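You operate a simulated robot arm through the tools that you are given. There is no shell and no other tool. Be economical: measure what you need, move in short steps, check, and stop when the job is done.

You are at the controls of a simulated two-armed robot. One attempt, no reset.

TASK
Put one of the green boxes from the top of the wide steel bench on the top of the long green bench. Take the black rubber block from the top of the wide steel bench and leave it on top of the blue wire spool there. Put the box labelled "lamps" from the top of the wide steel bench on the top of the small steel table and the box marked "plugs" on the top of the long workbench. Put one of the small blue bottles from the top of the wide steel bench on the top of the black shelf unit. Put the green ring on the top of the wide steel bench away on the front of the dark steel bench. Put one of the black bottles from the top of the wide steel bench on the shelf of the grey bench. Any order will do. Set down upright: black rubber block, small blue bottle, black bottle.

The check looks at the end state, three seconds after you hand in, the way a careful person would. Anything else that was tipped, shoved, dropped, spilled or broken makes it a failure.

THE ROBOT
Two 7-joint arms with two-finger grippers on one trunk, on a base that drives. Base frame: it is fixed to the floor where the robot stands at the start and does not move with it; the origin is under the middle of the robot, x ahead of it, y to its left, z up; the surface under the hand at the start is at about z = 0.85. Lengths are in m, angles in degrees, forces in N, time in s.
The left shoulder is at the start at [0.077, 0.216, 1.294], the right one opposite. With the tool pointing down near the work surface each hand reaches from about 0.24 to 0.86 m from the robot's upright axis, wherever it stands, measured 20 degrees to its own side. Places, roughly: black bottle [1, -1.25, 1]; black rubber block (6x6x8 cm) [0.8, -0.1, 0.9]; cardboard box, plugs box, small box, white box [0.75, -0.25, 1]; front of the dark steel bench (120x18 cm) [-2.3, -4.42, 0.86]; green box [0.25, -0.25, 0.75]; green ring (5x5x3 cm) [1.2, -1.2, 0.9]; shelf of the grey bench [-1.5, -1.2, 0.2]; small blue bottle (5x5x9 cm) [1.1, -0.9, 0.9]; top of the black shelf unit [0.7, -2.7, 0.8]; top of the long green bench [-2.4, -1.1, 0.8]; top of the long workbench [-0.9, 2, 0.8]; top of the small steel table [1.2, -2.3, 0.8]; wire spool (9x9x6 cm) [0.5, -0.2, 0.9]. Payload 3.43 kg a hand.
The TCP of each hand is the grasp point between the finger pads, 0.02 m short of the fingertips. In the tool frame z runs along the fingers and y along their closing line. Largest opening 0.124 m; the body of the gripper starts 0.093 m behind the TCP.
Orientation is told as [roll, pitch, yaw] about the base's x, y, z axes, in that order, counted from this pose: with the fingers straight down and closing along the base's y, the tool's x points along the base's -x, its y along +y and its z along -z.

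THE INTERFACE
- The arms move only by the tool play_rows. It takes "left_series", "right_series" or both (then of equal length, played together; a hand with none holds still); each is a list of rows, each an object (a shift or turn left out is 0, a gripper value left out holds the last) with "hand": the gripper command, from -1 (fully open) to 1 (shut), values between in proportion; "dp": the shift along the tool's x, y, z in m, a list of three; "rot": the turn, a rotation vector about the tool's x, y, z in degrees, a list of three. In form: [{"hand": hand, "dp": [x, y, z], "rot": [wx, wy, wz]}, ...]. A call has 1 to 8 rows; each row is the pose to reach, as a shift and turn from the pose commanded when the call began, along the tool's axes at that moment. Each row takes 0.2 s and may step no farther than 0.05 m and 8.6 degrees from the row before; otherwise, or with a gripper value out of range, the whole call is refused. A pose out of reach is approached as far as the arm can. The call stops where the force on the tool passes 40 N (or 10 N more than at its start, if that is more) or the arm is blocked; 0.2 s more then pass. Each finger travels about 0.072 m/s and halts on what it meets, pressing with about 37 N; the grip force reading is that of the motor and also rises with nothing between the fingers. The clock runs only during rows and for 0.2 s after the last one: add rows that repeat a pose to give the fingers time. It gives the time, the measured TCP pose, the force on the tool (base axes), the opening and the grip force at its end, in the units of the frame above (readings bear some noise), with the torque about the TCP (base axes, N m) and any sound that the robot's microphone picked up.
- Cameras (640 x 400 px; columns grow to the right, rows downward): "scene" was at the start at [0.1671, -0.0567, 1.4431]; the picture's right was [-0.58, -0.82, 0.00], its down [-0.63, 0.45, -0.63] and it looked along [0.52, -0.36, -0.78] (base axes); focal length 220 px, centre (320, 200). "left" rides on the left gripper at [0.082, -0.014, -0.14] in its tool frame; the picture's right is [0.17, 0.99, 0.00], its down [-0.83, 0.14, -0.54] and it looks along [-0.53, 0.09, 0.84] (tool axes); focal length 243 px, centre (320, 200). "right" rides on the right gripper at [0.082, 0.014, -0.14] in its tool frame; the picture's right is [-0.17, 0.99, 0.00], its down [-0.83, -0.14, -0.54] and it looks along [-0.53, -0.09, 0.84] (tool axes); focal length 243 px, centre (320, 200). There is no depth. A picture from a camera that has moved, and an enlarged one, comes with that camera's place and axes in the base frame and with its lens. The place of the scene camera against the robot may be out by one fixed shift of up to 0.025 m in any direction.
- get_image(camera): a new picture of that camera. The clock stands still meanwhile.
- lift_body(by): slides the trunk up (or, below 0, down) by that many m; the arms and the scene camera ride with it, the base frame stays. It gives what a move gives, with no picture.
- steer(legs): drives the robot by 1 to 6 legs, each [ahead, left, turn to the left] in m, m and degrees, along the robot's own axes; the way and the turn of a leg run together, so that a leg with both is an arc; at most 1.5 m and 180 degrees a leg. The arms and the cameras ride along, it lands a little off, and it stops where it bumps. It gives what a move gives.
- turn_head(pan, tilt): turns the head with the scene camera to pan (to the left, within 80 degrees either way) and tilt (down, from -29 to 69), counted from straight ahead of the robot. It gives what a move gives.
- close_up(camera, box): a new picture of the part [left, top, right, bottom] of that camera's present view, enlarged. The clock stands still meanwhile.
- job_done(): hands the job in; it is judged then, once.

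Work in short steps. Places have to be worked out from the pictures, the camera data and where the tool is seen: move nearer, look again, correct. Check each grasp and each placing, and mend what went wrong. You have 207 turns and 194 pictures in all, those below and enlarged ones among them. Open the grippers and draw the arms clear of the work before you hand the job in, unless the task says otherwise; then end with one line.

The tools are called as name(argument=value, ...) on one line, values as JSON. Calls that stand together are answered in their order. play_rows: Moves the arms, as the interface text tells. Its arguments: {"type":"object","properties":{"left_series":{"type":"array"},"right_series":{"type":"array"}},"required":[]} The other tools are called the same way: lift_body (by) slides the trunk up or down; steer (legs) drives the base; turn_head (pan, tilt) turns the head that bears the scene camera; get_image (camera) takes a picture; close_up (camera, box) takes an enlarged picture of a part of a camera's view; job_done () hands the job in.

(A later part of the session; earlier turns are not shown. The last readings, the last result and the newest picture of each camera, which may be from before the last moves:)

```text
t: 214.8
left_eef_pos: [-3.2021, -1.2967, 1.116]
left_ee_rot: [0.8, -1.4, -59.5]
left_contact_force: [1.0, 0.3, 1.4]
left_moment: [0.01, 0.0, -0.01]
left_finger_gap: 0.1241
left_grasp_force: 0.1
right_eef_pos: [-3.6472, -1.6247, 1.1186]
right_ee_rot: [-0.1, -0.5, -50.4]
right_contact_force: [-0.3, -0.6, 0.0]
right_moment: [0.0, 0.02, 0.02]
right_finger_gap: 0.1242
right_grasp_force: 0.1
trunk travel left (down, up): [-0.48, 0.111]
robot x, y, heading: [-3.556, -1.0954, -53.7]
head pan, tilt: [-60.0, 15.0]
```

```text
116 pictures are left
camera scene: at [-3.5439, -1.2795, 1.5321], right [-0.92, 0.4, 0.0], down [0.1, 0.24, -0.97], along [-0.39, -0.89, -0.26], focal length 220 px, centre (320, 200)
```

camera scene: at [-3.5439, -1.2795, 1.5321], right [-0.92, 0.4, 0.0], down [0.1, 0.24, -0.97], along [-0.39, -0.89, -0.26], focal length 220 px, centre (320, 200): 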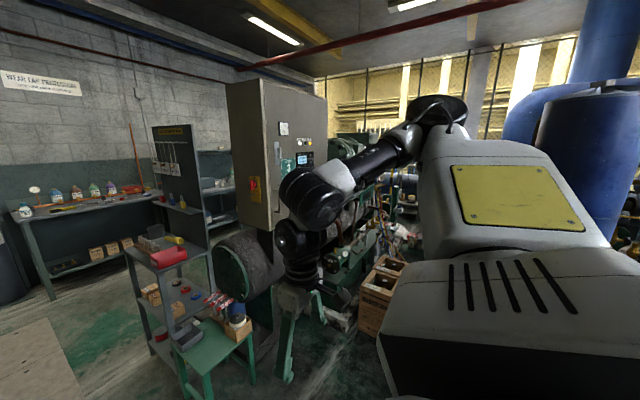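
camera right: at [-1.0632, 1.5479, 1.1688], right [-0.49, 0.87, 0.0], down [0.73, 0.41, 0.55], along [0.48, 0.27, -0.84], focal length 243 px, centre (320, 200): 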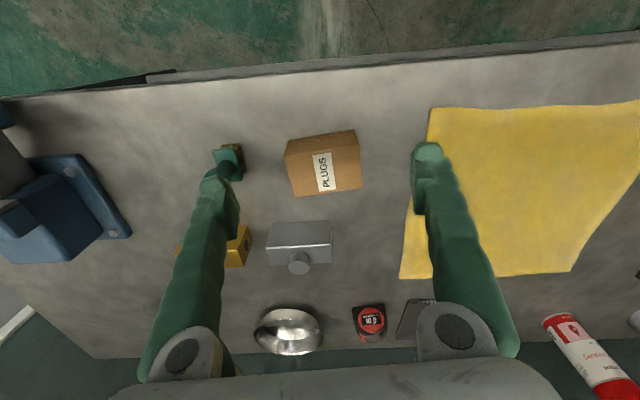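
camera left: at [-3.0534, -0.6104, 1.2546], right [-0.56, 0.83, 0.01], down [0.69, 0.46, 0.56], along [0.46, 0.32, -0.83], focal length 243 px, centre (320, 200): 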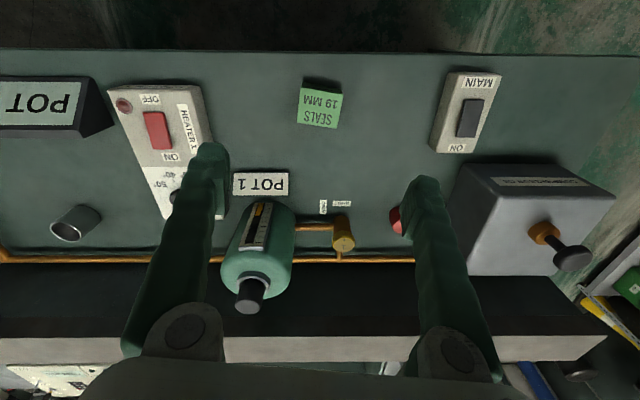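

steer(legs=[[1.45, 0.05, 0], [0.9, 0.08, 0], [0, 0, 87.5], [1.45, 0, 0], [0.45, 0, 0]])

turn_head(pan=-50, tilt=20)

get_image(camera="scene")

```text
t: 245.5
left_eef_pos: [-0.2542, -1.4587, 1.1167]
left_ee_rot: [0.7, -1.4, 28.5]
left_contact_force: [-0.1, 0.0, -0.5]
left_moment: [-0.02, -0.03, -0.03]
left_finger_gap: 0.1241
left_grasp_force: 0.0
right_eef_pos: [0.0569, -1.916, 1.1192]
right_ee_rot: [-0.2, -0.5, 37.5]
right_contact_force: [-0.4, 0.6, 0.5]
right_moment: [0.0, -0.03, 0.05]
right_finger_gap: 0.124
right_grasp_force: 0.0
trunk travel left (down, up): [-0.48, 0.111]
robot x, y, heading: [-0.4649, -1.8092, 34.2]
head pan, tilt: [-60.0, 15.0]
```

```text
t: 246.2
left_eef_pos: [-0.2546, -1.459, 1.1154]
left_ee_rot: [0.8, -1.4, 28.4]
left_contact_force: [-0.1, -0.4, 0.2]
left_moment: [0.02, 0.0, 0.03]
left_finger_gap: 0.124
left_grasp_force: 0.0
right_eef_pos: [0.0565, -1.9159, 1.1192]
right_ee_rot: [-0.2, -0.5, 37.5]
right_contact_force: [-0.4, 0.1, -0.2]
right_moment: [-0.01, 0.0, -0.01]
right_finger_gap: 0.124
right_grasp_force: 0.0
trunk travel left (down, up): [-0.48, 0.111]
robot x, y, heading: [-0.4672, -1.8089, 34.3]
head pan, tilt: [-50.0, 20.0]
```

```text
115 pictures are left
camera scene: at [-0.3044, -1.7835, 1.5239], right [-0.27, -0.96, 0.0], down [-0.33, 0.09, -0.94], along [0.9, -0.26, -0.34], focal length 220 px, centre (320, 200)
```

scene: 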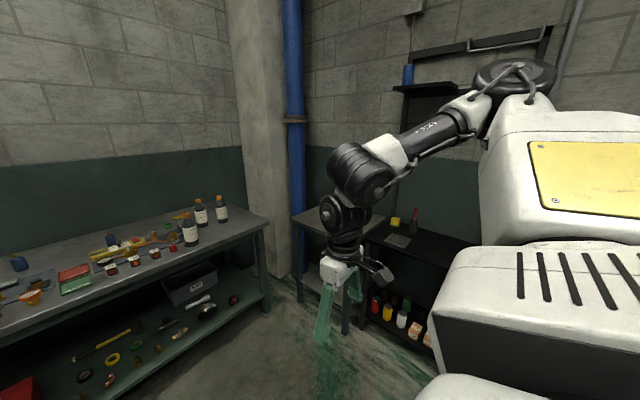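

Three black bottles stand at the bench's far end. First the lamps box and a blue bottle: I drive to the bench front.

steer(legs=[[0.97, 0.64, 0]])

turn_head(pan=0, tilt=50)

get_image(camera="scene")

get_image(camera="right")

```text
t: 255.2
left_eef_pos: [0.1882, -0.3927, 1.1156]
left_ee_rot: [0.8, -1.4, 27.9]
left_contact_force: [0.4, -0.2, 0.2]
left_moment: [0.0, 0.01, 0.0]
left_finger_gap: 0.124
left_grasp_force: 0.1
right_eef_pos: [0.4942, -0.8539, 1.1201]
right_ee_rot: [-0.1, -0.6, 36.9]
right_contact_force: [0.0, -0.2, 0.1]
right_moment: [-0.03, 0.0, -0.02]
right_finger_gap: 0.1242
right_grasp_force: 0.1
trunk travel left (down, up): [-0.48, 0.111]
robot x, y, heading: [-0.0263, -0.74, 33.6]
head pan, tilt: [-50.0, 20.0]
```

```text
t: 256.4
left_eef_pos: [0.1868, -0.3927, 1.1165]
left_ee_rot: [0.7, -1.4, 27.7]
left_contact_force: [0.0, -0.2, 0.2]
left_moment: [0.01, 0.03, -0.02]
left_finger_gap: 0.124
left_grasp_force: 0.0
right_eef_pos: [0.4938, -0.8533, 1.1193]
right_ee_rot: [-0.1, -0.6, 36.9]
right_contact_force: [0.4, 0.8, -0.6]
right_moment: [0.0, 0.02, 0.01]
right_finger_gap: 0.1242
right_grasp_force: 0.0
trunk travel left (down, up): [-0.48, 0.111]
robot x, y, heading: [-0.0271, -0.7378, 33.7]
head pan, tilt: [0.0, 50.0]
```

```text
114 pictures are left
camera scene: at [0.1094, -0.6488, 1.4784], right [0.55, -0.83, 0.0], down [-0.64, -0.42, -0.64], along [0.54, 0.36, -0.77], focal length 220 px, centre (320, 200)
```

scene: 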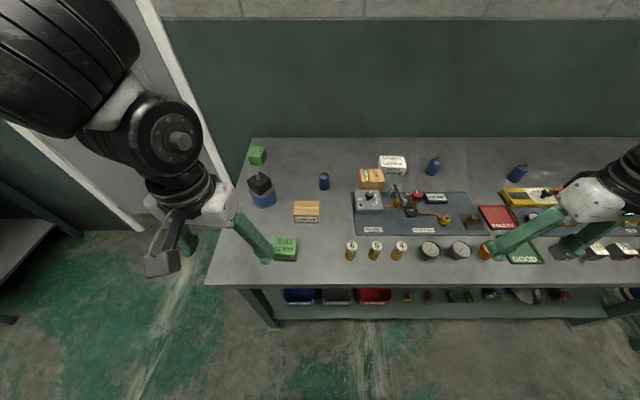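

```text
113 pictures are left
camera right: at [0.4192, -0.8927, 1.2573], right [-0.46, 0.89, 0.0], down [0.74, 0.38, 0.55], along [0.49, 0.25, -0.84], focal length 243 px, centre (320, 200)
```

right: 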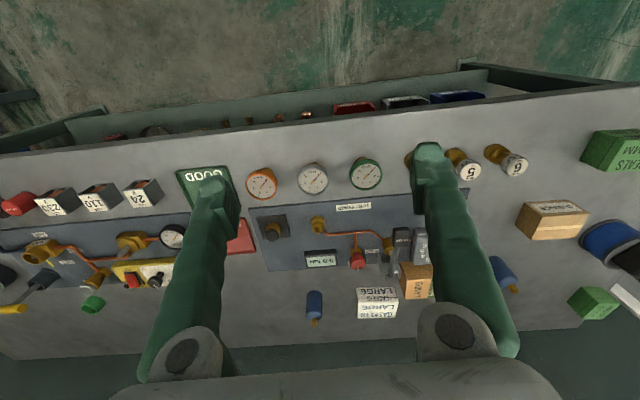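

steer(legs=[[0.08, 0, 0]])

close_up(camera="scene", box=[300, 130, 460, 240])

```text
t: 257.6
left_eef_pos: [0.2543, -0.3486, 1.1171]
left_ee_rot: [0.7, -1.5, 27.8]
left_contact_force: [0.0, 0.3, 0.0]
left_moment: [0.04, -0.02, -0.01]
left_finger_gap: 0.1239
left_grasp_force: 0.1
right_eef_pos: [0.5615, -0.8098, 1.1199]
right_ee_rot: [-0.1, -0.7, 36.9]
right_contact_force: [-0.6, 1.3, 0.0]
right_moment: [-0.01, -0.01, 0.03]
right_finger_gap: 0.1241
right_grasp_force: 0.0
trunk travel left (down, up): [-0.48, 0.111]
robot x, y, heading: [0.0361, -0.6921, 33.7]
head pan, tilt: [0.0, 50.0]
```

```text
3.64 times, centred on (380, 185) of scene
camera zoom: at [0.1757, -0.6046, 1.4786], right [0.55, -0.83, 0.0], down [-0.64, -0.42, -0.64], along [0.54, 0.36, -0.77], focal length 801 px, centre (102, 254)
```

zoom: 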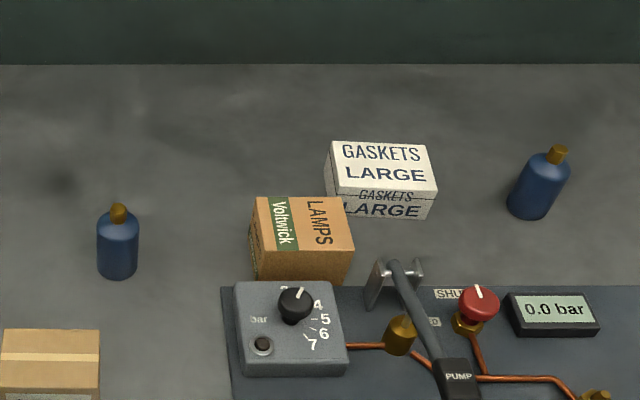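

Lamps box: about (0.705,-0.48), edges in line with the bench (yaw 33.5°); both finger sides are clear. I move the right hand above it.

play_rows(right_series=[{"dp": [-0.039, 0.022, 0]}, {"dp": [-0.078, 0.044, 0], "rot": [0, 0, 3.4]}, {"dp": [-0.117, 0.066, 0], "rot": [0, 0, 3.4]}, {"dp": [-0.156, 0.089, 0], "rot": [0, 0, 3.4]}, {"dp": [-0.195, 0.111, 0.01], "rot": [0, 0, 3.4]}, {"dp": [-0.234, 0.133, 0.02], "rot": [0, 0, 3.4]}, {"dp": [-0.273, 0.156, 0.03], "rot": [0, 0, 3.4]}, {"dp": [-0.312, 0.178, 0.05], "rot": [0, 0, 3.4]}])

get_image(camera="right")

```text
t: 259.4
left_eef_pos: [0.2567, -0.3472, 1.1151]
left_ee_rot: [0.8, -1.3, 27.8]
left_contact_force: [-0.2, -0.1, 0.1]
left_moment: [-0.05, 0.06, 0.0]
left_finger_gap: 0.1241
left_grasp_force: 0.0
right_eef_pos: [0.6986, -0.5966, 1.0773]
right_ee_rot: [0.0, -0.5, 33.5]
right_contact_force: [0.9, 0.2, 0.0]
right_moment: [0.01, 0.01, 0.01]
right_finger_gap: 0.1243
right_grasp_force: 0.1
right hand out of reach, approached as far as the arm can: row 6, 7, 8
trunk travel left (down, up): [-0.48, 0.111]
robot x, y, heading: [0.0418, -0.6909, 33.7]
head pan, tilt: [0.0, 50.0]
```

```text
111 pictures are left
camera right: at [0.6213, -0.6311, 1.2155], right [-0.41, 0.91, 0.0], down [0.77, 0.34, 0.55], along [0.5, 0.22, -0.84], focal length 243 px, centre (320, 200)
```

right: 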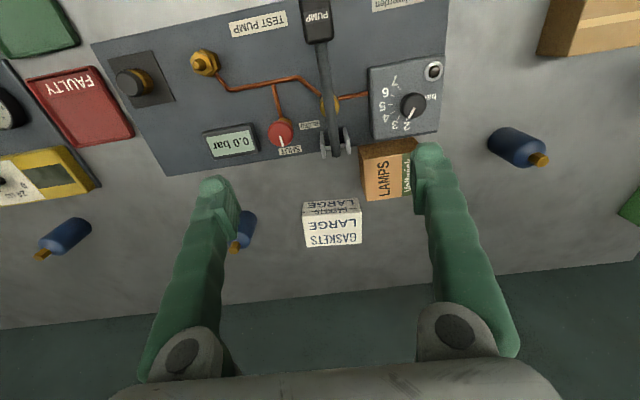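

The arm stops inward of its shoulder line, so I slide the base left 0.08 (and 0.03 ahead).

steer(legs=[[0.03, 0.08, 0]])

play_rows(right_series=[{"dp": [-0.02, 0, 0.02]}, {"dp": [-0.045, 0, 0.04]}, {"dp": [-0.045, 0, 0.06]}, {"dp": [-0.045, 0, 0.06]}])

get_image(camera="right")

```text
t: 261.1
left_eef_pos: [0.236, -0.2655, 1.1153]
left_ee_rot: [0.8, -1.4, 27.7]
left_contact_force: [-0.3, 0.1, -0.5]
left_moment: [0.01, -0.02, 0.03]
left_finger_gap: 0.1243
left_grasp_force: 0.0
right_eef_pos: [0.6764, -0.5144, 1.0785]
right_ee_rot: [0.0, -0.5, 33.4]
right_contact_force: [0.2, -0.1, -0.1]
right_moment: [0.0, 0.04, 0.0]
right_finger_gap: 0.124
right_grasp_force: 0.0
trunk travel left (down, up): [-0.48, 0.111]
robot x, y, heading: [0.0188, -0.6101, 33.5]
head pan, tilt: [0.0, 50.0]
```

```text
t: 262.1
left_eef_pos: [0.2357, -0.2648, 1.1158]
left_ee_rot: [0.7, -1.4, 27.8]
left_contact_force: [0.3, 0.5, 0.6]
left_moment: [-0.01, 0.01, -0.02]
left_finger_gap: 0.1241
left_grasp_force: 0.1
right_eef_pos: [0.7163, -0.5229, 1.0219]
right_ee_rot: [0.0, -0.6, 33.4]
right_contact_force: [0.2, -0.9, 1.5]
right_moment: [-0.01, -0.01, 0.0]
right_finger_gap: 0.124
right_grasp_force: 0.0
right hand out of reach, approached as far as the arm can: row 1, 2, 3, 4
trunk travel left (down, up): [-0.48, 0.111]
robot x, y, heading: [0.0159, -0.6099, 33.6]
head pan, tilt: [0.0, 50.0]
```

```text
110 pictures are left
camera right: at [0.6395, -0.5573, 1.1599], right [-0.4, 0.91, 0.0], down [0.77, 0.34, 0.55], along [0.5, 0.22, -0.84], focal length 243 px, centre (320, 200)
```

right: 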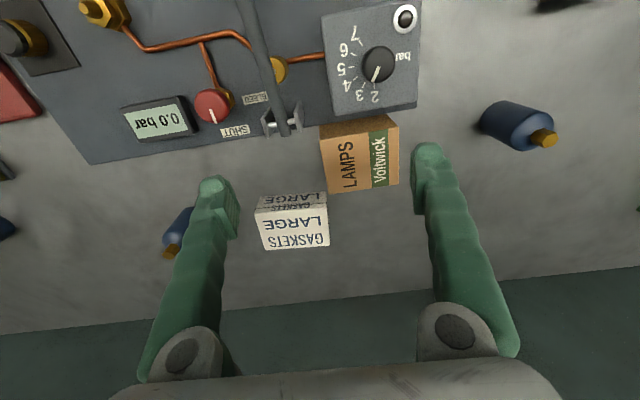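

steer(legs=[[0.028, 0.043, 0]])

get_image(camera="right")

```text
t: 263.4
left_eef_pos: [0.2353, -0.2141, 1.1165]
left_ee_rot: [0.7, -1.4, 27.7]
left_contact_force: [0.4, 0.7, 0.0]
left_moment: [0.0, -0.01, 0.01]
left_finger_gap: 0.124
left_grasp_force: 0.1
right_eef_pos: [0.7159, -0.4715, 1.0231]
right_ee_rot: [0.0, -0.6, 33.4]
right_contact_force: [0.4, 0.5, 0.2]
right_moment: [0.01, -0.02, -0.01]
right_finger_gap: 0.124
right_grasp_force: 0.0
trunk travel left (down, up): [-0.48, 0.111]
robot x, y, heading: [0.0192, -0.5578, 33.6]
head pan, tilt: [0.0, 50.0]
```

```text
109 pictures are left
camera right: at [0.6391, -0.5063, 1.1599], right [-0.4, 0.91, 0.0], down [0.77, 0.34, 0.55], along [0.5, 0.22, -0.84], focal length 243 px, centre (320, 200)
```

right: 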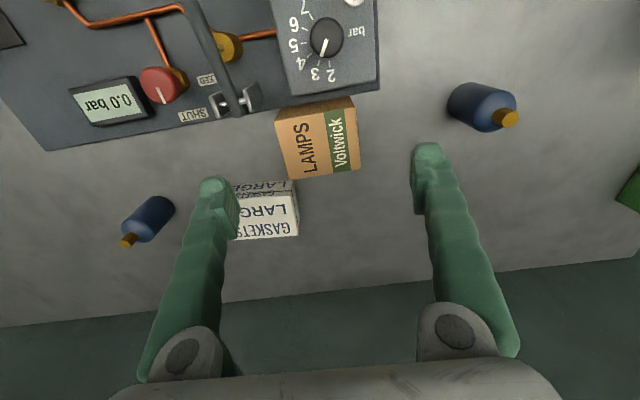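

Centred over the lamps box. I lower the whole trunk 0.133 to bring the fingers down straight.

lift_body(by=-0.1)

get_image(camera="right")

```text
t: 264.7
left_eef_pos: [0.2348, -0.2141, 1.0147]
left_ee_rot: [0.8, -1.5, 27.7]
left_contact_force: [1.0, -0.1, 0.5]
left_moment: [0.04, -0.02, 0.02]
left_finger_gap: 0.124
left_grasp_force: 0.0
right_eef_pos: [0.715, -0.4705, 0.9231]
right_ee_rot: [0.0, -0.7, 33.5]
right_contact_force: [-0.8, 0.5, 0.2]
right_moment: [-0.01, 0.02, 0.01]
right_finger_gap: 0.1241
right_grasp_force: 0.1
trunk travel left (down, up): [-0.38, 0.211]
robot x, y, heading: [0.017, -0.5586, 33.5]
head pan, tilt: [0.0, 50.0]
```

```text
108 pictures are left
camera right: at [0.6388, -0.5056, 1.0602], right [-0.4, 0.91, 0.0], down [0.77, 0.34, 0.55], along [0.5, 0.22, -0.84], focal length 243 px, centre (320, 200)
```

right: 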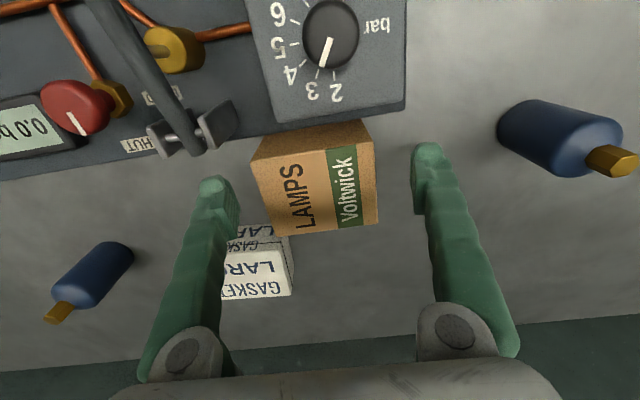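

lift_body(by=-0.035)

play_rows(right_series=[{"hand": 0}, {"hand": 1}, {"hand": 1}, {"hand": 1}])

lift_body(by=0.12)

get_image(camera="right")

```text
t: 265.5
left_eef_pos: [0.2348, -0.2153, 0.9795]
left_ee_rot: [0.8, -1.5, 27.7]
left_contact_force: [0.0, 0.0, -0.8]
left_moment: [-0.04, -0.01, 0.01]
left_finger_gap: 0.1241
left_grasp_force: 0.1
right_eef_pos: [0.7156, -0.4712, 0.8869]
right_ee_rot: [0.0, -0.6, 33.5]
right_contact_force: [-0.2, 0.1, 0.5]
right_moment: [-0.03, 0.0, -0.02]
right_finger_gap: 0.1239
right_grasp_force: 0.1
trunk travel left (down, up): [-0.345, 0.246]
robot x, y, heading: [0.0158, -0.5598, 33.4]
head pan, tilt: [0.0, 50.0]
```

```text
t: 266.5
left_eef_pos: [0.235, -0.215, 0.9809]
left_ee_rot: [0.8, -1.4, 27.7]
left_contact_force: [0.0, 0.6, 0.2]
left_moment: [0.05, -0.01, -0.01]
left_finger_gap: 0.124
left_grasp_force: 0.1
right_eef_pos: [0.7168, -0.47, 0.8872]
right_ee_rot: [0.0, -0.6, 33.4]
right_contact_force: [-0.4, -1.0, 0.7]
right_moment: [-0.09, -0.01, 0.06]
right_finger_gap: 0.0878
right_grasp_force: 37.2
trunk travel left (down, up): [-0.345, 0.246]
robot x, y, heading: [0.0184, -0.5555, 33.9]
head pan, tilt: [0.0, 50.0]
```

```text
t: 268.0
left_eef_pos: [0.2347, -0.2135, 1.0999]
left_ee_rot: [0.8, -1.3, 27.7]
left_contact_force: [-0.2, -1.0, 0.5]
left_moment: [0.0, -0.01, 0.03]
left_finger_gap: 0.1239
left_grasp_force: 0.0
right_eef_pos: [0.7164, -0.4706, 1.0056]
right_ee_rot: [0.1, -0.5, 33.3]
right_contact_force: [0.6, 0.7, -1.0]
right_moment: [0.03, 0.03, 0.03]
right_finger_gap: 0.0882
right_grasp_force: 36.8
trunk travel left (down, up): [-0.465, 0.126]
robot x, y, heading: [0.0178, -0.5592, 33.6]
head pan, tilt: [0.0, 50.0]
```

```text
107 pictures are left
camera right: at [0.6395, -0.5057, 1.1441], right [-0.4, 0.91, 0.0], down [0.77, 0.34, 0.55], along [0.5, 0.22, -0.84], focal length 243 px, centre (320, 200)
```

right: 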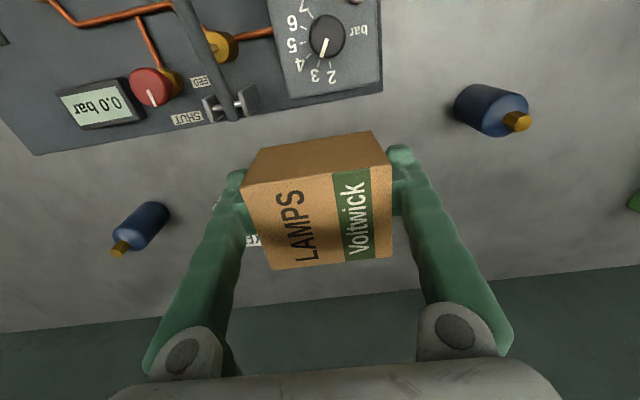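

Lamps box held. Hands work best outward of the shoulders, so for the left hand I raise the trunk, then slide the robot right 0.47.

lift_body(by=0.1)

steer(legs=[[0, -0.47, 0]])

get_image(camera="left")

```text
t: 269.3
left_eef_pos: [0.2361, -0.2164, 1.2]
left_ee_rot: [0.9, -1.4, 27.8]
left_contact_force: [-1.3, 0.5, -0.9]
left_moment: [0.01, -0.01, -0.02]
left_finger_gap: 0.124
left_grasp_force: 0.0
right_eef_pos: [0.7229, -0.4682, 1.2185]
right_ee_rot: [0.2, -11.0, 33.3]
right_contact_force: [-0.2, -0.1, -0.9]
right_moment: [0.03, -0.02, -0.01]
right_finger_gap: 0.0876
right_grasp_force: 36.7
trunk travel left (down, up): [-0.565, 0.026]
robot x, y, heading: [0.0166, -0.558, 33.4]
head pan, tilt: [0.0, 50.0]
```

```text
t: 276.0
left_eef_pos: [0.4935, -0.6042, 1.2013]
left_ee_rot: [0.8, -1.4, 27.0]
left_contact_force: [0.1, -0.6, 0.4]
left_moment: [0.0, 0.0, 0.04]
left_finger_gap: 0.124
left_grasp_force: 0.0
right_eef_pos: [0.9782, -0.8622, 1.2197]
right_ee_rot: [0.2, -11.1, 32.6]
right_contact_force: [0.3, 0.0, -1.2]
right_moment: [-0.01, 0.03, 0.0]
right_finger_gap: 0.0876
right_grasp_force: 37.2
trunk travel left (down, up): [-0.565, 0.026]
robot x, y, heading: [0.2685, -0.9462, 32.6]
head pan, tilt: [0.0, 50.0]
```

```text
106 pictures are left
camera left: at [0.4242, -0.6573, 1.3394], right [-0.59, 0.8, 0.01], down [0.67, 0.49, 0.56], along [0.45, 0.34, -0.83], focal length 243 px, centre (320, 200)
```

left: 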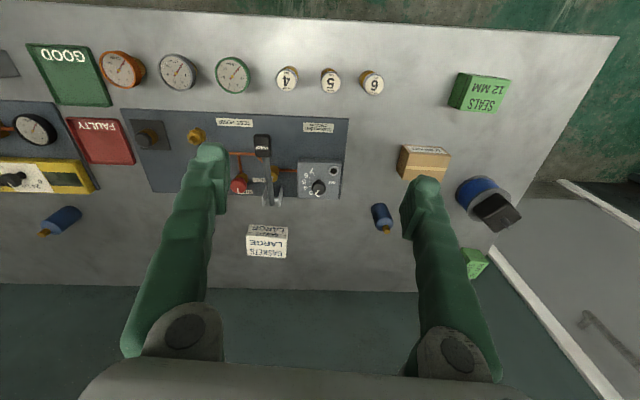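

play_rows(left_series=[{"dp": [0, 0.04, 0.01]}, {"dp": [-0.01, 0.08, 0.02]}, {"dp": [-0.03, 0.12, 0.03]}, {"dp": [-0.06, 0.15, 0.04]}, {"dp": [-0.1, 0.165, 0.05]}, {"dp": [-0.14, 0.175, 0.06]}, {"dp": [-0.18, 0.185, 0.07]}, {"dp": [-0.22, 0.185, 0.08]}])

get_image(camera="left")

```text
t: 277.8
left_eef_pos: [0.5283, -0.5794, 1.1499]
left_ee_rot: [1.3, -1.9, 27.5]
left_contact_force: [-0.1, -0.8, -0.7]
left_moment: [-0.03, 0.03, 0.0]
left_finger_gap: 0.1241
left_grasp_force: 0.1
left hand out of reach, approached as far as the arm can: row 1, 2, 3, 4, 5, 6, 7, 8
right_eef_pos: [0.978, -0.8646, 1.2206]
right_ee_rot: [0.2, -11.0, 32.6]
right_contact_force: [0.1, -0.3, -1.1]
right_moment: [0.02, -0.01, -0.01]
right_finger_gap: 0.0877
right_grasp_force: 37.1
trunk travel left (down, up): [-0.565, 0.026]
robot x, y, heading: [0.27, -0.9461, 32.7]
head pan, tilt: [0.0, 50.0]
```

```text
105 pictures are left
camera left: at [0.459, -0.6344, 1.2882], right [-0.6, 0.8, 0.02], down [0.66, 0.49, 0.57], along [0.44, 0.35, -0.82], focal length 243 px, centre (320, 200)
```

left: 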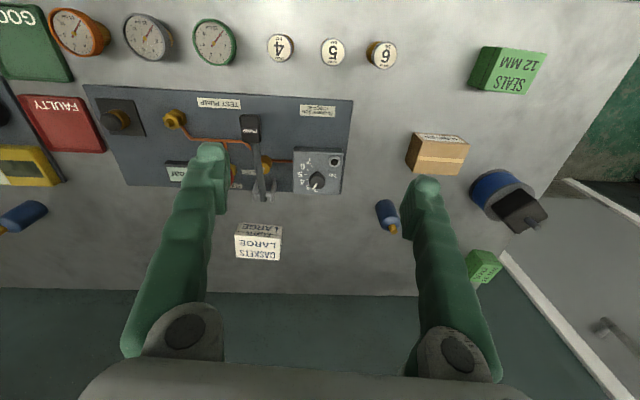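

The left arm seems pinned at a joint limit. I try turning the hand's yaw outward by 25° to free it, then moving left.

play_rows(left_series=[{"rot": [0, 0, -8]}, {"rot": [0, 0, -16]}, {"rot": [0, 0, -24]}, {"rot": [0, 0, -24], "dp": [0.03, 0.02, 0]}, {"rot": [0, 0, -24], "dp": [0.03, 0.06, 0]}, {"rot": [0, 0, -24], "dp": [0.03, 0.1, 0]}])

```text
t: 279.2
left_eef_pos: [0.4501, -0.5065, 1.1525]
left_ee_rot: [0.2, -1.5, 50.9]
left_contact_force: [0.2, 0.6, 0.7]
left_moment: [-0.06, 0.01, 0.02]
left_finger_gap: 0.1241
left_grasp_force: 0.1
right_eef_pos: [0.9762, -0.8605, 1.22]
right_ee_rot: [0.1, -11.1, 32.5]
right_contact_force: [-0.3, 0.5, -0.6]
right_moment: [-0.05, -0.02, -0.03]
right_finger_gap: 0.0878
right_grasp_force: 37.4
trunk travel left (down, up): [-0.565, 0.026]
robot x, y, heading: [0.2739, -0.946, 32.8]
head pan, tilt: [0.0, 50.0]
```

That freed it. Now I move over the bottle at (0.623,-0.33).

play_rows(left_series=[{"dp": [-0.035, -0.003, 0.0]}, {"dp": [-0.07, -0.006, 0.01]}, {"dp": [-0.105, -0.01, 0.02]}, {"dp": [-0.14, -0.013, 0.03]}, {"dp": [-0.175, -0.016, 0.04]}, {"dp": [-0.21, -0.02, 0.06]}, {"dp": [-0.246, -0.023, 0.08]}, {"dp": [-0.246, -0.023, 0.08]}])

get_image(camera="left")

```text
t: 281.0
left_eef_pos: [0.6053, -0.4567, 1.0939]
left_ee_rot: [0.3, -1.9, 51.3]
left_contact_force: [1.4, -0.2, 0.2]
left_moment: [0.0, -0.05, -0.01]
left_finger_gap: 0.1242
left_grasp_force: 0.1
left hand out of reach, approached as far as the arm can: row 3, 4, 5, 6, 7, 8
right_eef_pos: [0.9776, -0.8639, 1.219]
right_ee_rot: [0.2, -11.0, 32.7]
right_contact_force: [0.6, -0.4, -1.8]
right_moment: [0.01, 0.02, -0.02]
right_finger_gap: 0.0881
right_grasp_force: 36.8
trunk travel left (down, up): [-0.565, 0.026]
robot x, y, heading: [0.2735, -0.9443, 32.7]
head pan, tilt: [0.0, 50.0]
```

```text
104 pictures are left
camera left: at [0.5618, -0.532, 1.2306], right [-0.87, 0.49, 0.0], down [0.4, 0.72, 0.57], along [0.28, 0.49, -0.82], focal length 243 px, centre (320, 200)
```

left: 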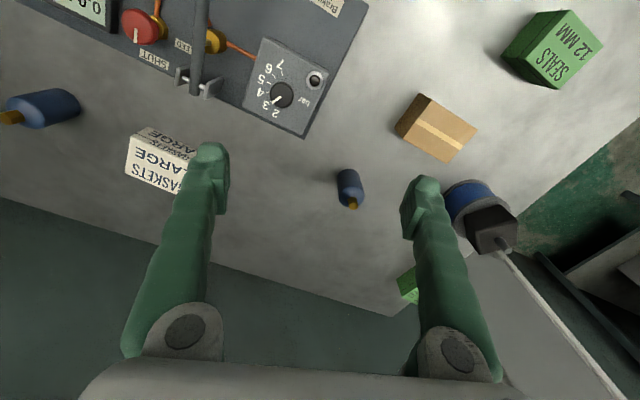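

lift_body(by=-0.085)

play_rows(left_series=[{"dp": [-0.02, 0.02, 0]}, {"dp": [-0.05, 0.04, 0]}, {"dp": [-0.08, 0.06, 0.0]}, {"dp": [-0.11, 0.065, 0.0]}, {"dp": [-0.11, 0.065, 0]}])

get_image(camera="left")

```text
t: 282.2
left_eef_pos: [0.6048, -0.4543, 1.0092]
left_ee_rot: [0.1, -1.7, 50.9]
left_contact_force: [0.3, 0.3, 0.3]
left_moment: [0.0, -0.02, 0.03]
left_finger_gap: 0.124
left_grasp_force: 0.0
right_eef_pos: [0.9788, -0.8647, 1.1357]
right_ee_rot: [0.2, -11.1, 32.6]
right_contact_force: [-0.8, 0.0, -0.7]
right_moment: [-0.03, 0.02, -0.01]
right_finger_gap: 0.0879
right_grasp_force: 36.7
trunk travel left (down, up): [-0.48, 0.111]
robot x, y, heading: [0.2693, -0.9455, 32.9]
head pan, tilt: [0.0, 50.0]
```

```text
t: 283.4
left_eef_pos: [0.6063, -0.4295, 1.0111]
left_ee_rot: [0.2, -1.7, 51.1]
left_contact_force: [-0.7, -0.2, -0.8]
left_moment: [0.03, 0.03, 0.02]
left_finger_gap: 0.1241
left_grasp_force: 0.1
left hand out of reach, approached as far as the arm can: row 1, 2, 3, 4, 5
right_eef_pos: [0.9784, -0.8634, 1.1347]
right_ee_rot: [0.2, -11.0, 32.6]
right_contact_force: [-0.5, -0.4, -1.3]
right_moment: [-0.02, -0.02, 0.01]
right_finger_gap: 0.088
right_grasp_force: 37.0
trunk travel left (down, up): [-0.48, 0.111]
robot x, y, heading: [0.269, -0.9477, 32.6]
head pan, tilt: [0.0, 50.0]
```

```text
103 pictures are left
camera left: at [0.5629, -0.506, 1.1499], right [-0.87, 0.49, 0.0], down [0.4, 0.72, 0.57], along [0.28, 0.49, -0.82], focal length 243 px, centre (320, 200)
```

left: 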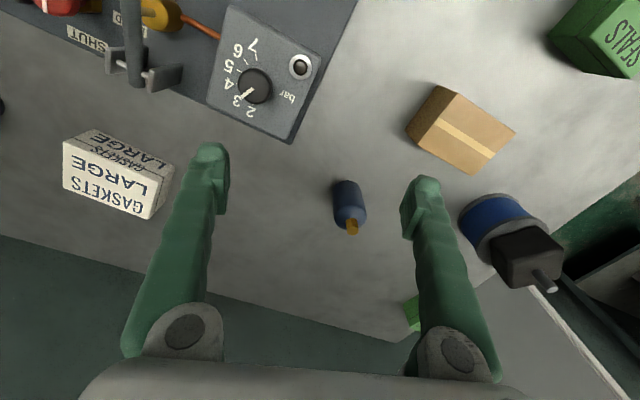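

play_rows(left_series=[{"rot": [0, 0, 6]}, {"rot": [0, 0, 12], "dp": [-0.01, 0.01, 0]}, {"rot": [0, 0, 17], "dp": [-0.03, 0.02, 0]}, {"rot": [0, 0, 17], "dp": [-0.06, 0.035, 0]}, {"rot": [0, 0, 17], "dp": [-0.087, 0.051, 0]}, {"rot": [0, 0, 17], "dp": [-0.087, 0.051, 0]}])

```text
t: 284.8
left_eef_pos: [0.5944, -0.526, 1.0207]
left_ee_rot: [0.8, -1.7, 34.2]
left_contact_force: [-0.2, 0.5, 0.5]
left_moment: [0.02, 0.01, -0.02]
left_finger_gap: 0.1238
left_grasp_force: 0.1
left hand out of reach, approached as far as the arm can: row 1, 2, 3, 4, 5, 6
right_eef_pos: [0.9774, -0.8659, 1.1364]
right_ee_rot: [0.2, -11.1, 32.6]
right_contact_force: [-0.2, 0.3, -0.8]
right_moment: [0.03, 0.02, 0.01]
right_finger_gap: 0.0882
right_grasp_force: 36.7
trunk travel left (down, up): [-0.48, 0.111]
robot x, y, heading: [0.2694, -0.9439, 32.8]
head pan, tilt: [0.0, 50.0]
```

The left arm's elbow posture is bad. I'll bring the hand back and out to the side to reset it, then re-approach.

play_rows(left_series=[{"rot": [0, 0, -8], "dp": [0.02, 0.0, -0.02]}, {"rot": [0, 0, -16], "dp": [0.04, 0.02, -0.04]}, {"rot": [0, 0, -24], "dp": [0.06, 0.05, -0.06]}, {"rot": [0, 0, -30], "dp": [0.08, 0.09, -0.08]}, {"rot": [0, 0, -30], "dp": [0.1, 0.13, -0.08]}, {"rot": [0, 0, -30], "dp": [0.1, 0.17, -0.08]}, {"rot": [0, 0, -30], "dp": [0.1, 0.21, -0.08]}, {"rot": [0, 0, -30], "dp": [0.1, 0.25, -0.08]}])

play_rows(left_series=[{"rot": [0, 0, 8]}, {"rot": [0, 0, 16]}, {"rot": [0, 0, 24]}, {"rot": [0, 0, 30]}, {"rot": [0, 0, 30]}])

```text
t: 286.6
left_eef_pos: [0.3719, -0.3909, 1.1027]
left_ee_rot: [-0.2, -1.7, 64.0]
left_contact_force: [0.1, 0.4, -0.2]
left_moment: [-0.03, -0.02, 0.03]
left_finger_gap: 0.124
left_grasp_force: 0.1
left hand out of reach, approached as far as the arm can: row 8
right_eef_pos: [0.9772, -0.8636, 1.1356]
right_ee_rot: [0.2, -11.1, 32.6]
right_contact_force: [-0.5, -0.1, -1.6]
right_moment: [-0.01, 0.01, 0.02]
right_finger_gap: 0.0879
right_grasp_force: 37.1
trunk travel left (down, up): [-0.48, 0.111]
robot x, y, heading: [0.2726, -0.9463, 32.8]
head pan, tilt: [0.0, 50.0]
```

```text
t: 287.8
left_eef_pos: [0.4273, -0.4956, 1.1152]
left_ee_rot: [1.3, -3.0, 36.3]
left_contact_force: [-1.2, -0.1, -0.4]
left_moment: [0.0, -0.03, 0.01]
left_finger_gap: 0.1239
left_grasp_force: 0.0
left hand out of reach, approached as far as the arm can: row 1, 2, 3, 4, 5
right_eef_pos: [0.977, -0.8628, 1.1352]
right_ee_rot: [0.1, -11.0, 32.7]
right_contact_force: [0.1, 0.0, -0.4]
right_moment: [-0.04, -0.03, -0.03]
right_finger_gap: 0.088
right_grasp_force: 37.2
trunk travel left (down, up): [-0.48, 0.111]
robot x, y, heading: [0.2692, -0.9435, 32.8]
head pan, tilt: [0.0, 50.0]
```

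Yaw outward is the free direction, and the bottle is round, so I approach it with the hand turned out to about 85°.

play_rows(left_series=[{"rot": [0, 0, -8.5]}, {"rot": [0, 0, -17], "dp": [-0.01, 0, 0]}, {"rot": [0, 0, -25.5], "dp": [-0.05, 0, 0.01]}, {"rot": [0, 0, -34], "dp": [-0.09, 0.005, 0.03]}, {"rot": [0, 0, -42], "dp": [-0.13, 0.01, 0.05]}, {"rot": [0, 0, -48], "dp": [-0.17, 0.015, 0.07]}, {"rot": [0, 0, -48], "dp": [-0.21, 0.02, 0.08]}, {"rot": [0, 0, -48], "dp": [-0.25, 0.02, 0.09]}])

get_image(camera="left")

```text
t: 289.6
left_eef_pos: [0.6184, -0.3255, 1.0372]
left_ee_rot: [-1.2, -2.8, 84.3]
left_contact_force: [0.0, -0.1, -0.5]
left_moment: [0.02, 0.02, 0.05]
left_finger_gap: 0.1242
left_grasp_force: 0.0
right_eef_pos: [0.9793, -0.864, 1.1343]
right_ee_rot: [0.2, -11.0, 32.6]
right_contact_force: [-0.1, 0.2, -0.8]
right_moment: [0.03, 0.01, 0.0]
right_finger_gap: 0.0878
right_grasp_force: 36.6
trunk travel left (down, up): [-0.48, 0.111]
robot x, y, heading: [0.2694, -0.9448, 32.4]
head pan, tilt: [0.0, 50.0]
```

```text
102 pictures are left
camera left: at [0.6204, -0.4149, 1.1754], right [-1.0, -0.07, -0.03], down [-0.07, 0.81, 0.58], along [-0.01, 0.58, -0.82], focal length 243 px, centre (320, 200)
```

left: 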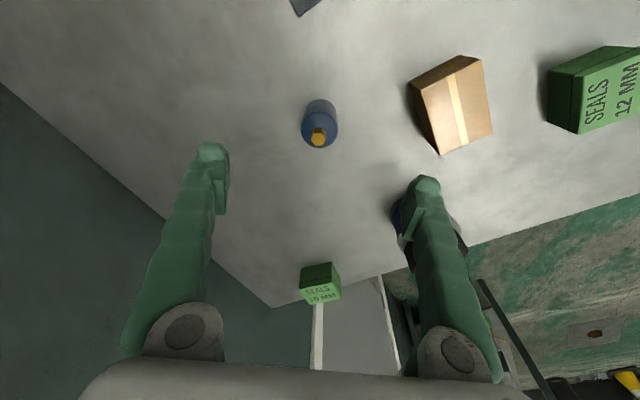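

The hand is right over the bottle. I straighten the small tilt, descend and grip.

play_rows(left_series=[{"rot": [-2.9, -0.9, 0], "dp": [0, -0.006, 0.01]}, {"rot": [-2.9, -0.9, 0], "dp": [0, -0.006, 0.05]}, {"rot": [-2.9, -0.9, 0], "dp": [0, -0.006, 0.09]}, {"rot": [-2.9, -0.9, 0], "dp": [0, -0.006, 0.12]}, {"rot": [-2.9, -0.9, 0], "dp": [0, -0.006, 0.148]}, {"rot": [-2.9, -0.9, 0], "dp": [0, -0.006, 0.148]}])

get_image(camera="left")

```text
t: 291.0
left_eef_pos: [0.628, -0.3194, 0.8901]
left_ee_rot: [1.6, -3.9, 84.4]
left_contact_force: [-0.3, 0.3, -0.5]
left_moment: [0.01, 0.02, 0.01]
left_finger_gap: 0.1238
left_grasp_force: 0.0
right_eef_pos: [0.977, -0.8642, 1.1351]
right_ee_rot: [0.2, -11.0, 32.7]
right_contact_force: [0.3, 0.4, -0.5]
right_moment: [0.04, -0.02, -0.02]
right_finger_gap: 0.0879
right_grasp_force: 37.0
trunk travel left (down, up): [-0.48, 0.111]
robot x, y, heading: [0.2727, -0.9454, 32.4]
head pan, tilt: [0.0, 50.0]
```

```text
101 pictures are left
camera left: at [0.6364, -0.4112, 1.0255], right [-1.0, -0.07, 0.02], down [-0.05, 0.8, 0.6], along [-0.05, 0.59, -0.8], focal length 243 px, centre (320, 200)
```

left: 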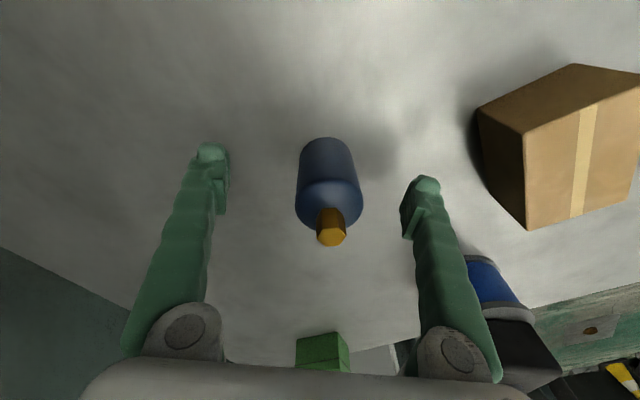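

play_rows(left_series=[{"rot": [1.6, 3.6, 0], "dp": [0, 0.003, 0]}, {"hand": 0, "rot": [1.6, 3.6, 0], "dp": [0, 0.003, 0]}, {"hand": 1, "rot": [1.6, 3.6, 0], "dp": [0, 0.003, 0]}, {"hand": 1, "rot": [1.6, 3.6, 0], "dp": [0, 0.003, 0]}, {"hand": 1, "rot": [1.6, 3.6, 0], "dp": [0, 0.003, 0]}, {"hand": 1, "rot": [1.6, 3.6, 0], "dp": [0, 0.003, 0]}])

lift_body(by=0.11)

get_image(camera="left")

```text
t: 292.4
left_eef_pos: [0.6255, -0.3187, 0.8915]
left_ee_rot: [0.0, -0.2, 84.5]
left_contact_force: [0.0, 0.7, 0.8]
left_moment: [-0.01, 0.05, -0.04]
left_finger_gap: 0.04
left_grasp_force: 36.7
right_eef_pos: [0.9782, -0.8651, 1.1351]
right_ee_rot: [0.1, -11.1, 32.5]
right_contact_force: [0.1, -0.2, -1.1]
right_moment: [0.0, 0.0, 0.0]
right_finger_gap: 0.0878
right_grasp_force: 37.0
trunk travel left (down, up): [-0.48, 0.111]
robot x, y, heading: [0.2689, -0.947, 32.6]
head pan, tilt: [0.0, 50.0]
```

```text
t: 293.8
left_eef_pos: [0.6249, -0.3202, 0.9991]
left_ee_rot: [0.1, 0.0, 84.4]
left_contact_force: [0.3, -0.9, -2.0]
left_moment: [0.01, -0.02, -0.01]
left_finger_gap: 0.0397
left_grasp_force: 36.3
right_eef_pos: [0.9732, -0.869, 1.2983]
right_ee_rot: [0.2, -16.2, 32.7]
right_contact_force: [-0.7, 0.5, -0.5]
right_moment: [0.01, 0.02, 0.01]
right_finger_gap: 0.0878
right_grasp_force: 36.6
trunk travel left (down, up): [-0.59, 0.001]
robot x, y, heading: [0.2736, -0.9484, 32.7]
head pan, tilt: [0.0, 50.0]
```

```text
100 pictures are left
camera left: at [0.6303, -0.4035, 1.1403], right [-1.0, -0.07, 0.0], down [-0.06, 0.84, 0.54], along [-0.04, 0.54, -0.84], focal length 243 px, centre (320, 200)
```

left: 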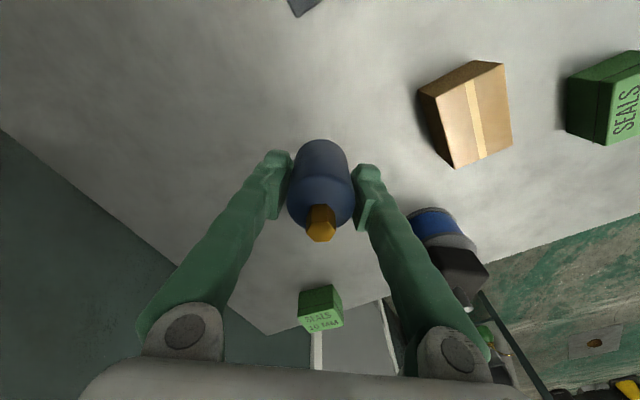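

Bottle held. I raise it and retract the left arm.

play_rows(left_series=[{"dp": [0, 0, -0.04]}, {"dp": [0, 0, -0.08]}, {"dp": [0.02, 0.025, -0.1]}, {"dp": [0.045, 0.055, -0.11]}, {"dp": [0.07, 0.085, -0.11]}, {"dp": [0.095, 0.12, -0.11]}, {"dp": [0.12, 0.15, -0.11]}, {"dp": [0.124, 0.157, -0.11]}])

lift_body(by=-0.11)

```text
t: 295.6
left_eef_pos: [0.4586, -0.4287, 1.1115]
left_ee_rot: [0.0, -0.2, 84.5]
left_contact_force: [0.0, -0.8, -0.4]
left_moment: [0.03, 0.0, 0.03]
left_finger_gap: 0.0397
left_grasp_force: 37.0
right_eef_pos: [0.9732, -0.8667, 1.2978]
right_ee_rot: [0.3, -16.1, 32.6]
right_contact_force: [0.2, -0.4, -1.1]
right_moment: [-0.02, -0.02, -0.03]
right_finger_gap: 0.0879
right_grasp_force: 36.7
trunk travel left (down, up): [-0.59, 0.001]
robot x, y, heading: [0.2695, -0.9418, 32.7]
head pan, tilt: [0.0, 50.0]
```

```text
t: 297.1
left_eef_pos: [0.4573, -0.429, 1.0022]
left_ee_rot: [-0.1, -0.2, 84.4]
left_contact_force: [0.2, -0.2, -0.9]
left_moment: [-0.01, -0.03, 0.03]
left_finger_gap: 0.0399
left_grasp_force: 36.4
right_eef_pos: [0.9728, -0.8667, 1.1911]
right_ee_rot: [0.4, -16.3, 32.5]
right_contact_force: [-0.4, -0.3, -1.1]
right_moment: [-0.01, -0.04, 0.01]
right_finger_gap: 0.088
right_grasp_force: 36.8
trunk travel left (down, up): [-0.48, 0.111]
robot x, y, heading: [0.2722, -0.9461, 32.6]
head pan, tilt: [0.0, 50.0]
```

I level the lamps box and tuck both hands in.

play_rows(left_series=[{"dp": [0, 0, -0.03]}, {"dp": [0, 0, -0.06]}, {"dp": [0, 0, -0.09]}, {"dp": [0, 0, -0.11]}, {"dp": [0, 0, -0.11]}, {"dp": [0, 0, -0.11]}], right_series=[{"dp": [0.03, 0, 0], "rot": [0, 4, 0]}, {"dp": [0.06, 0, 0], "rot": [0, 8, 0]}, {"dp": [0.1, 0, 0], "rot": [0, 12, 0]}, {"dp": [0.14, 0, 0], "rot": [0, 16, 0]}, {"dp": [0.17, 0, 0], "rot": [0, 16, 0]}, {"dp": [0.2, 0, 0], "rot": [0, 16, 0]}])

turn_head(pan=-60, tilt=20)

get_image(camera="right")

```text
t: 298.5
left_eef_pos: [0.4578, -0.4306, 1.1108]
left_ee_rot: [0.0, -0.1, 84.4]
left_contact_force: [0.6, -1.5, -1.7]
left_moment: [0.0, -0.04, 0.0]
left_finger_gap: 0.0399
left_grasp_force: 36.9
right_eef_pos: [0.8108, -0.9713, 1.1341]
right_ee_rot: [0.4, -0.3, 32.7]
right_contact_force: [-0.1, 0.1, -1.3]
right_moment: [0.01, -0.02, -0.01]
right_finger_gap: 0.0879
right_grasp_force: 36.8
trunk travel left (down, up): [-0.48, 0.111]
robot x, y, heading: [0.2735, -0.9454, 32.9]
head pan, tilt: [0.0, 50.0]
```

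```text
t: 299.8
left_eef_pos: [0.4581, -0.4295, 1.1097]
left_ee_rot: [0.0, -0.2, 84.4]
left_contact_force: [0.5, 0.0, -1.0]
left_moment: [0.0, 0.0, -0.02]
left_finger_gap: 0.04
left_grasp_force: 37.0
right_eef_pos: [0.8119, -0.9709, 1.1337]
right_ee_rot: [0.2, -0.2, 32.7]
right_contact_force: [-0.1, -0.3, -1.8]
right_moment: [-0.06, 0.01, 0.01]
right_finger_gap: 0.0883
right_grasp_force: 37.3
trunk travel left (down, up): [-0.48, 0.111]
robot x, y, heading: [0.2697, -0.9446, 32.4]
head pan, tilt: [-60.0, 20.0]
```

```text
99 pictures are left
camera right: at [0.7361, -1.0054, 1.2728], right [-0.39, 0.92, 0.01], down [0.77, 0.33, 0.54], along [0.5, 0.22, -0.84], focal length 243 px, centre (320, 200)
```

right: 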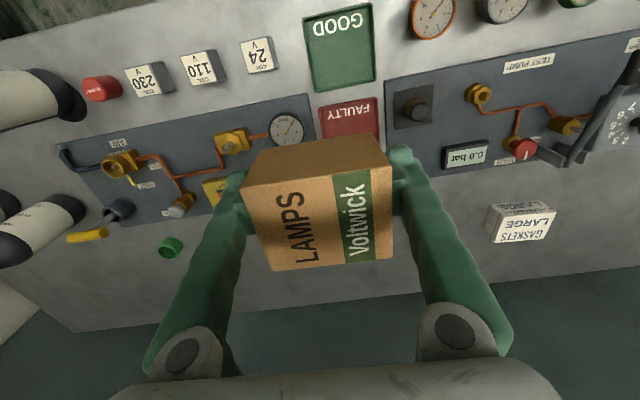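

Both held. I back away from the bench and turn to face the small steel table and black shelf.

steer(legs=[[-0.45, 0, 0], [0, 0, -89]])

turn_head(pan=0, tilt=25)

get_image(camera="scene")

```text
t: 308.0
left_eef_pos: [0.4253, -1.3352, 1.11]
left_ee_rot: [0.0, -0.1, -1.4]
left_contact_force: [-0.1, -0.6, -1.8]
left_moment: [0.02, 0.02, -0.01]
left_finger_gap: 0.0402
left_grasp_force: 37.8
right_eef_pos: [-0.0898, -1.7288, 1.1335]
right_ee_rot: [0.4, -0.2, -53.1]
right_contact_force: [0.0, -0.4, 0.3]
right_moment: [-0.02, 0.01, -0.01]
right_finger_gap: 0.0881
right_grasp_force: 37.5
trunk travel left (down, up): [-0.48, 0.111]
robot x, y, heading: [-0.1076, -1.1876, -52.9]
head pan, tilt: [-60.0, 20.0]
```

```text
t: 309.3
left_eef_pos: [0.4256, -1.3347, 1.1098]
left_ee_rot: [0.0, -0.3, -1.4]
left_contact_force: [0.4, -0.2, -0.9]
left_moment: [0.01, -0.02, -0.01]
left_finger_gap: 0.0399
left_grasp_force: 37.1
right_eef_pos: [-0.0888, -1.7289, 1.1339]
right_ee_rot: [0.3, -0.1, -53.0]
right_contact_force: [-0.2, 0.2, -0.7]
right_moment: [0.01, 0.02, -0.01]
right_finger_gap: 0.088
right_grasp_force: 37.2
trunk travel left (down, up): [-0.48, 0.111]
robot x, y, heading: [-0.1032, -1.1885, -52.7]
head pan, tilt: [0.0, 25.0]
```

```text
98 pictures are left
camera scene: at [0.002, -1.3586, 1.5158], right [-0.8, -0.6, 0.0], down [-0.25, 0.34, -0.91], along [0.55, -0.72, -0.42], focal length 220 px, centre (320, 200)
```

scene: 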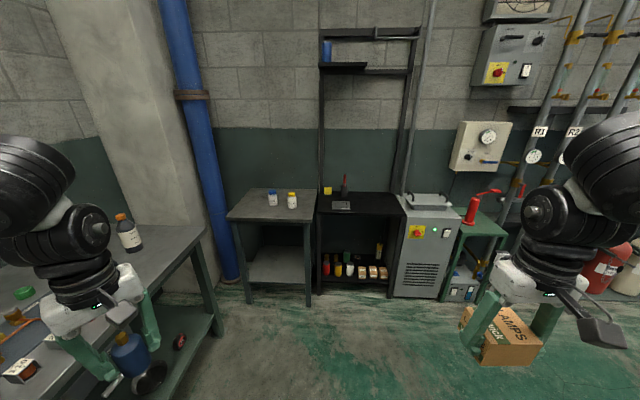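

The small table sits left of the black shelf, with the steel bench's end close by. I drive to (0.48,-1.79) and face about -10°, which lets the right hand reach the table.

play_rows(left_series=[{"dp": [0, 0, -0.025]}, {"dp": [0, 0, -0.05]}])

steer(legs=[[0.833, 0.094, 0], [0, 0, 43]])

turn_head(pan=-40, tilt=40)

get_image(camera="right")

get_image(camera="scene")

```text
t: 309.9
left_eef_pos: [0.4249, -1.3356, 1.1597]
left_ee_rot: [0.0, -0.2, -1.3]
left_contact_force: [0.0, -0.4, -1.3]
left_moment: [0.0, -0.03, -0.06]
left_finger_gap: 0.0401
left_grasp_force: 36.6
right_eef_pos: [-0.0895, -1.7295, 1.134]
right_ee_rot: [0.3, -0.3, -53.1]
right_contact_force: [-0.1, 0.0, -0.7]
right_moment: [0.01, 0.0, 0.01]
right_finger_gap: 0.0878
right_grasp_force: 37.6
trunk travel left (down, up): [-0.48, 0.111]
robot x, y, heading: [-0.1045, -1.1874, -52.8]
head pan, tilt: [0.0, 25.0]
```

```text
t: 318.0
left_eef_pos: [0.9654, -1.5342, 1.1593]
left_ee_rot: [-0.1, -0.1, 42.0]
left_contact_force: [-0.1, 0.4, -0.6]
left_moment: [-0.01, -0.03, 0.01]
left_finger_gap: 0.0398
left_grasp_force: 36.9
right_eef_pos: [0.8587, -2.1748, 1.1338]
right_ee_rot: [0.3, -0.3, -9.9]
right_contact_force: [0.3, 0.1, -1.9]
right_moment: [-0.02, -0.03, 0.0]
right_finger_gap: 0.0876
right_grasp_force: 36.9
trunk travel left (down, up): [-0.48, 0.111]
robot x, y, heading: [0.4781, -1.7958, -9.6]
head pan, tilt: [0.0, 25.0]
```

```text
t: 319.1
left_eef_pos: [0.9649, -1.5348, 1.1602]
left_ee_rot: [0.1, -0.2, 41.9]
left_contact_force: [0.0, -0.5, -0.4]
left_moment: [0.01, 0.01, 0.0]
left_finger_gap: 0.0399
left_grasp_force: 36.8
right_eef_pos: [0.8579, -2.1748, 1.1337]
right_ee_rot: [0.4, -0.2, -9.9]
right_contact_force: [-0.4, 0.0, -0.6]
right_moment: [-0.03, 0.05, -0.01]
right_finger_gap: 0.088
right_grasp_force: 37.4
trunk travel left (down, up): [-0.48, 0.111]
robot x, y, heading: [0.4786, -1.7914, -9.7]
head pan, tilt: [-40.0, 40.0]
```

```text
97 pictures are left
camera right: at [0.7795, -2.1476, 1.2728], right [0.33, 0.94, 0.01], down [0.79, -0.28, 0.54], along [0.51, -0.18, -0.84], focal length 243 px, centre (320, 200)
```

right: 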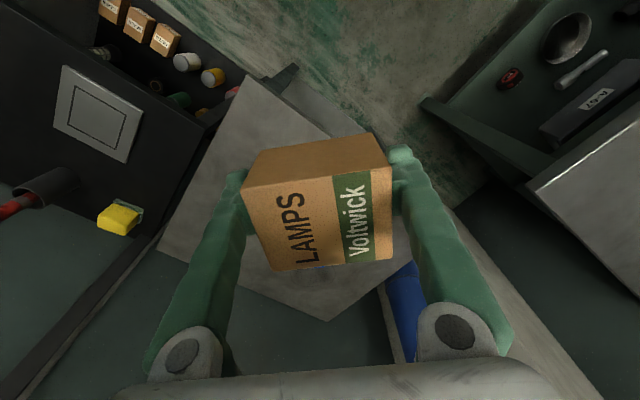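

```text
96 pictures are left
camera scene: at [0.6235, -1.8852, 1.4925], right [-0.76, -0.65, 0.0], down [-0.42, 0.49, -0.77], along [0.5, -0.58, -0.64], focal length 220 px, centre (320, 200)
```

scene: 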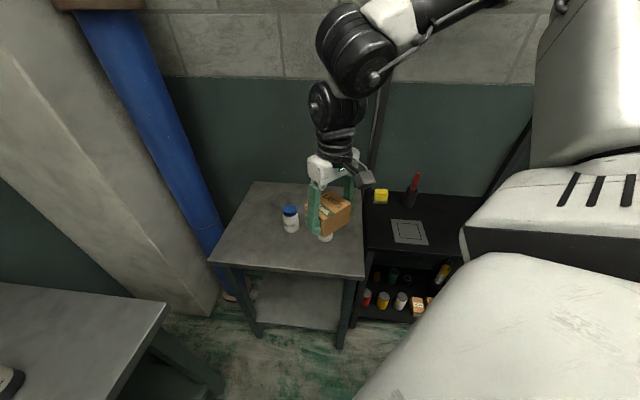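

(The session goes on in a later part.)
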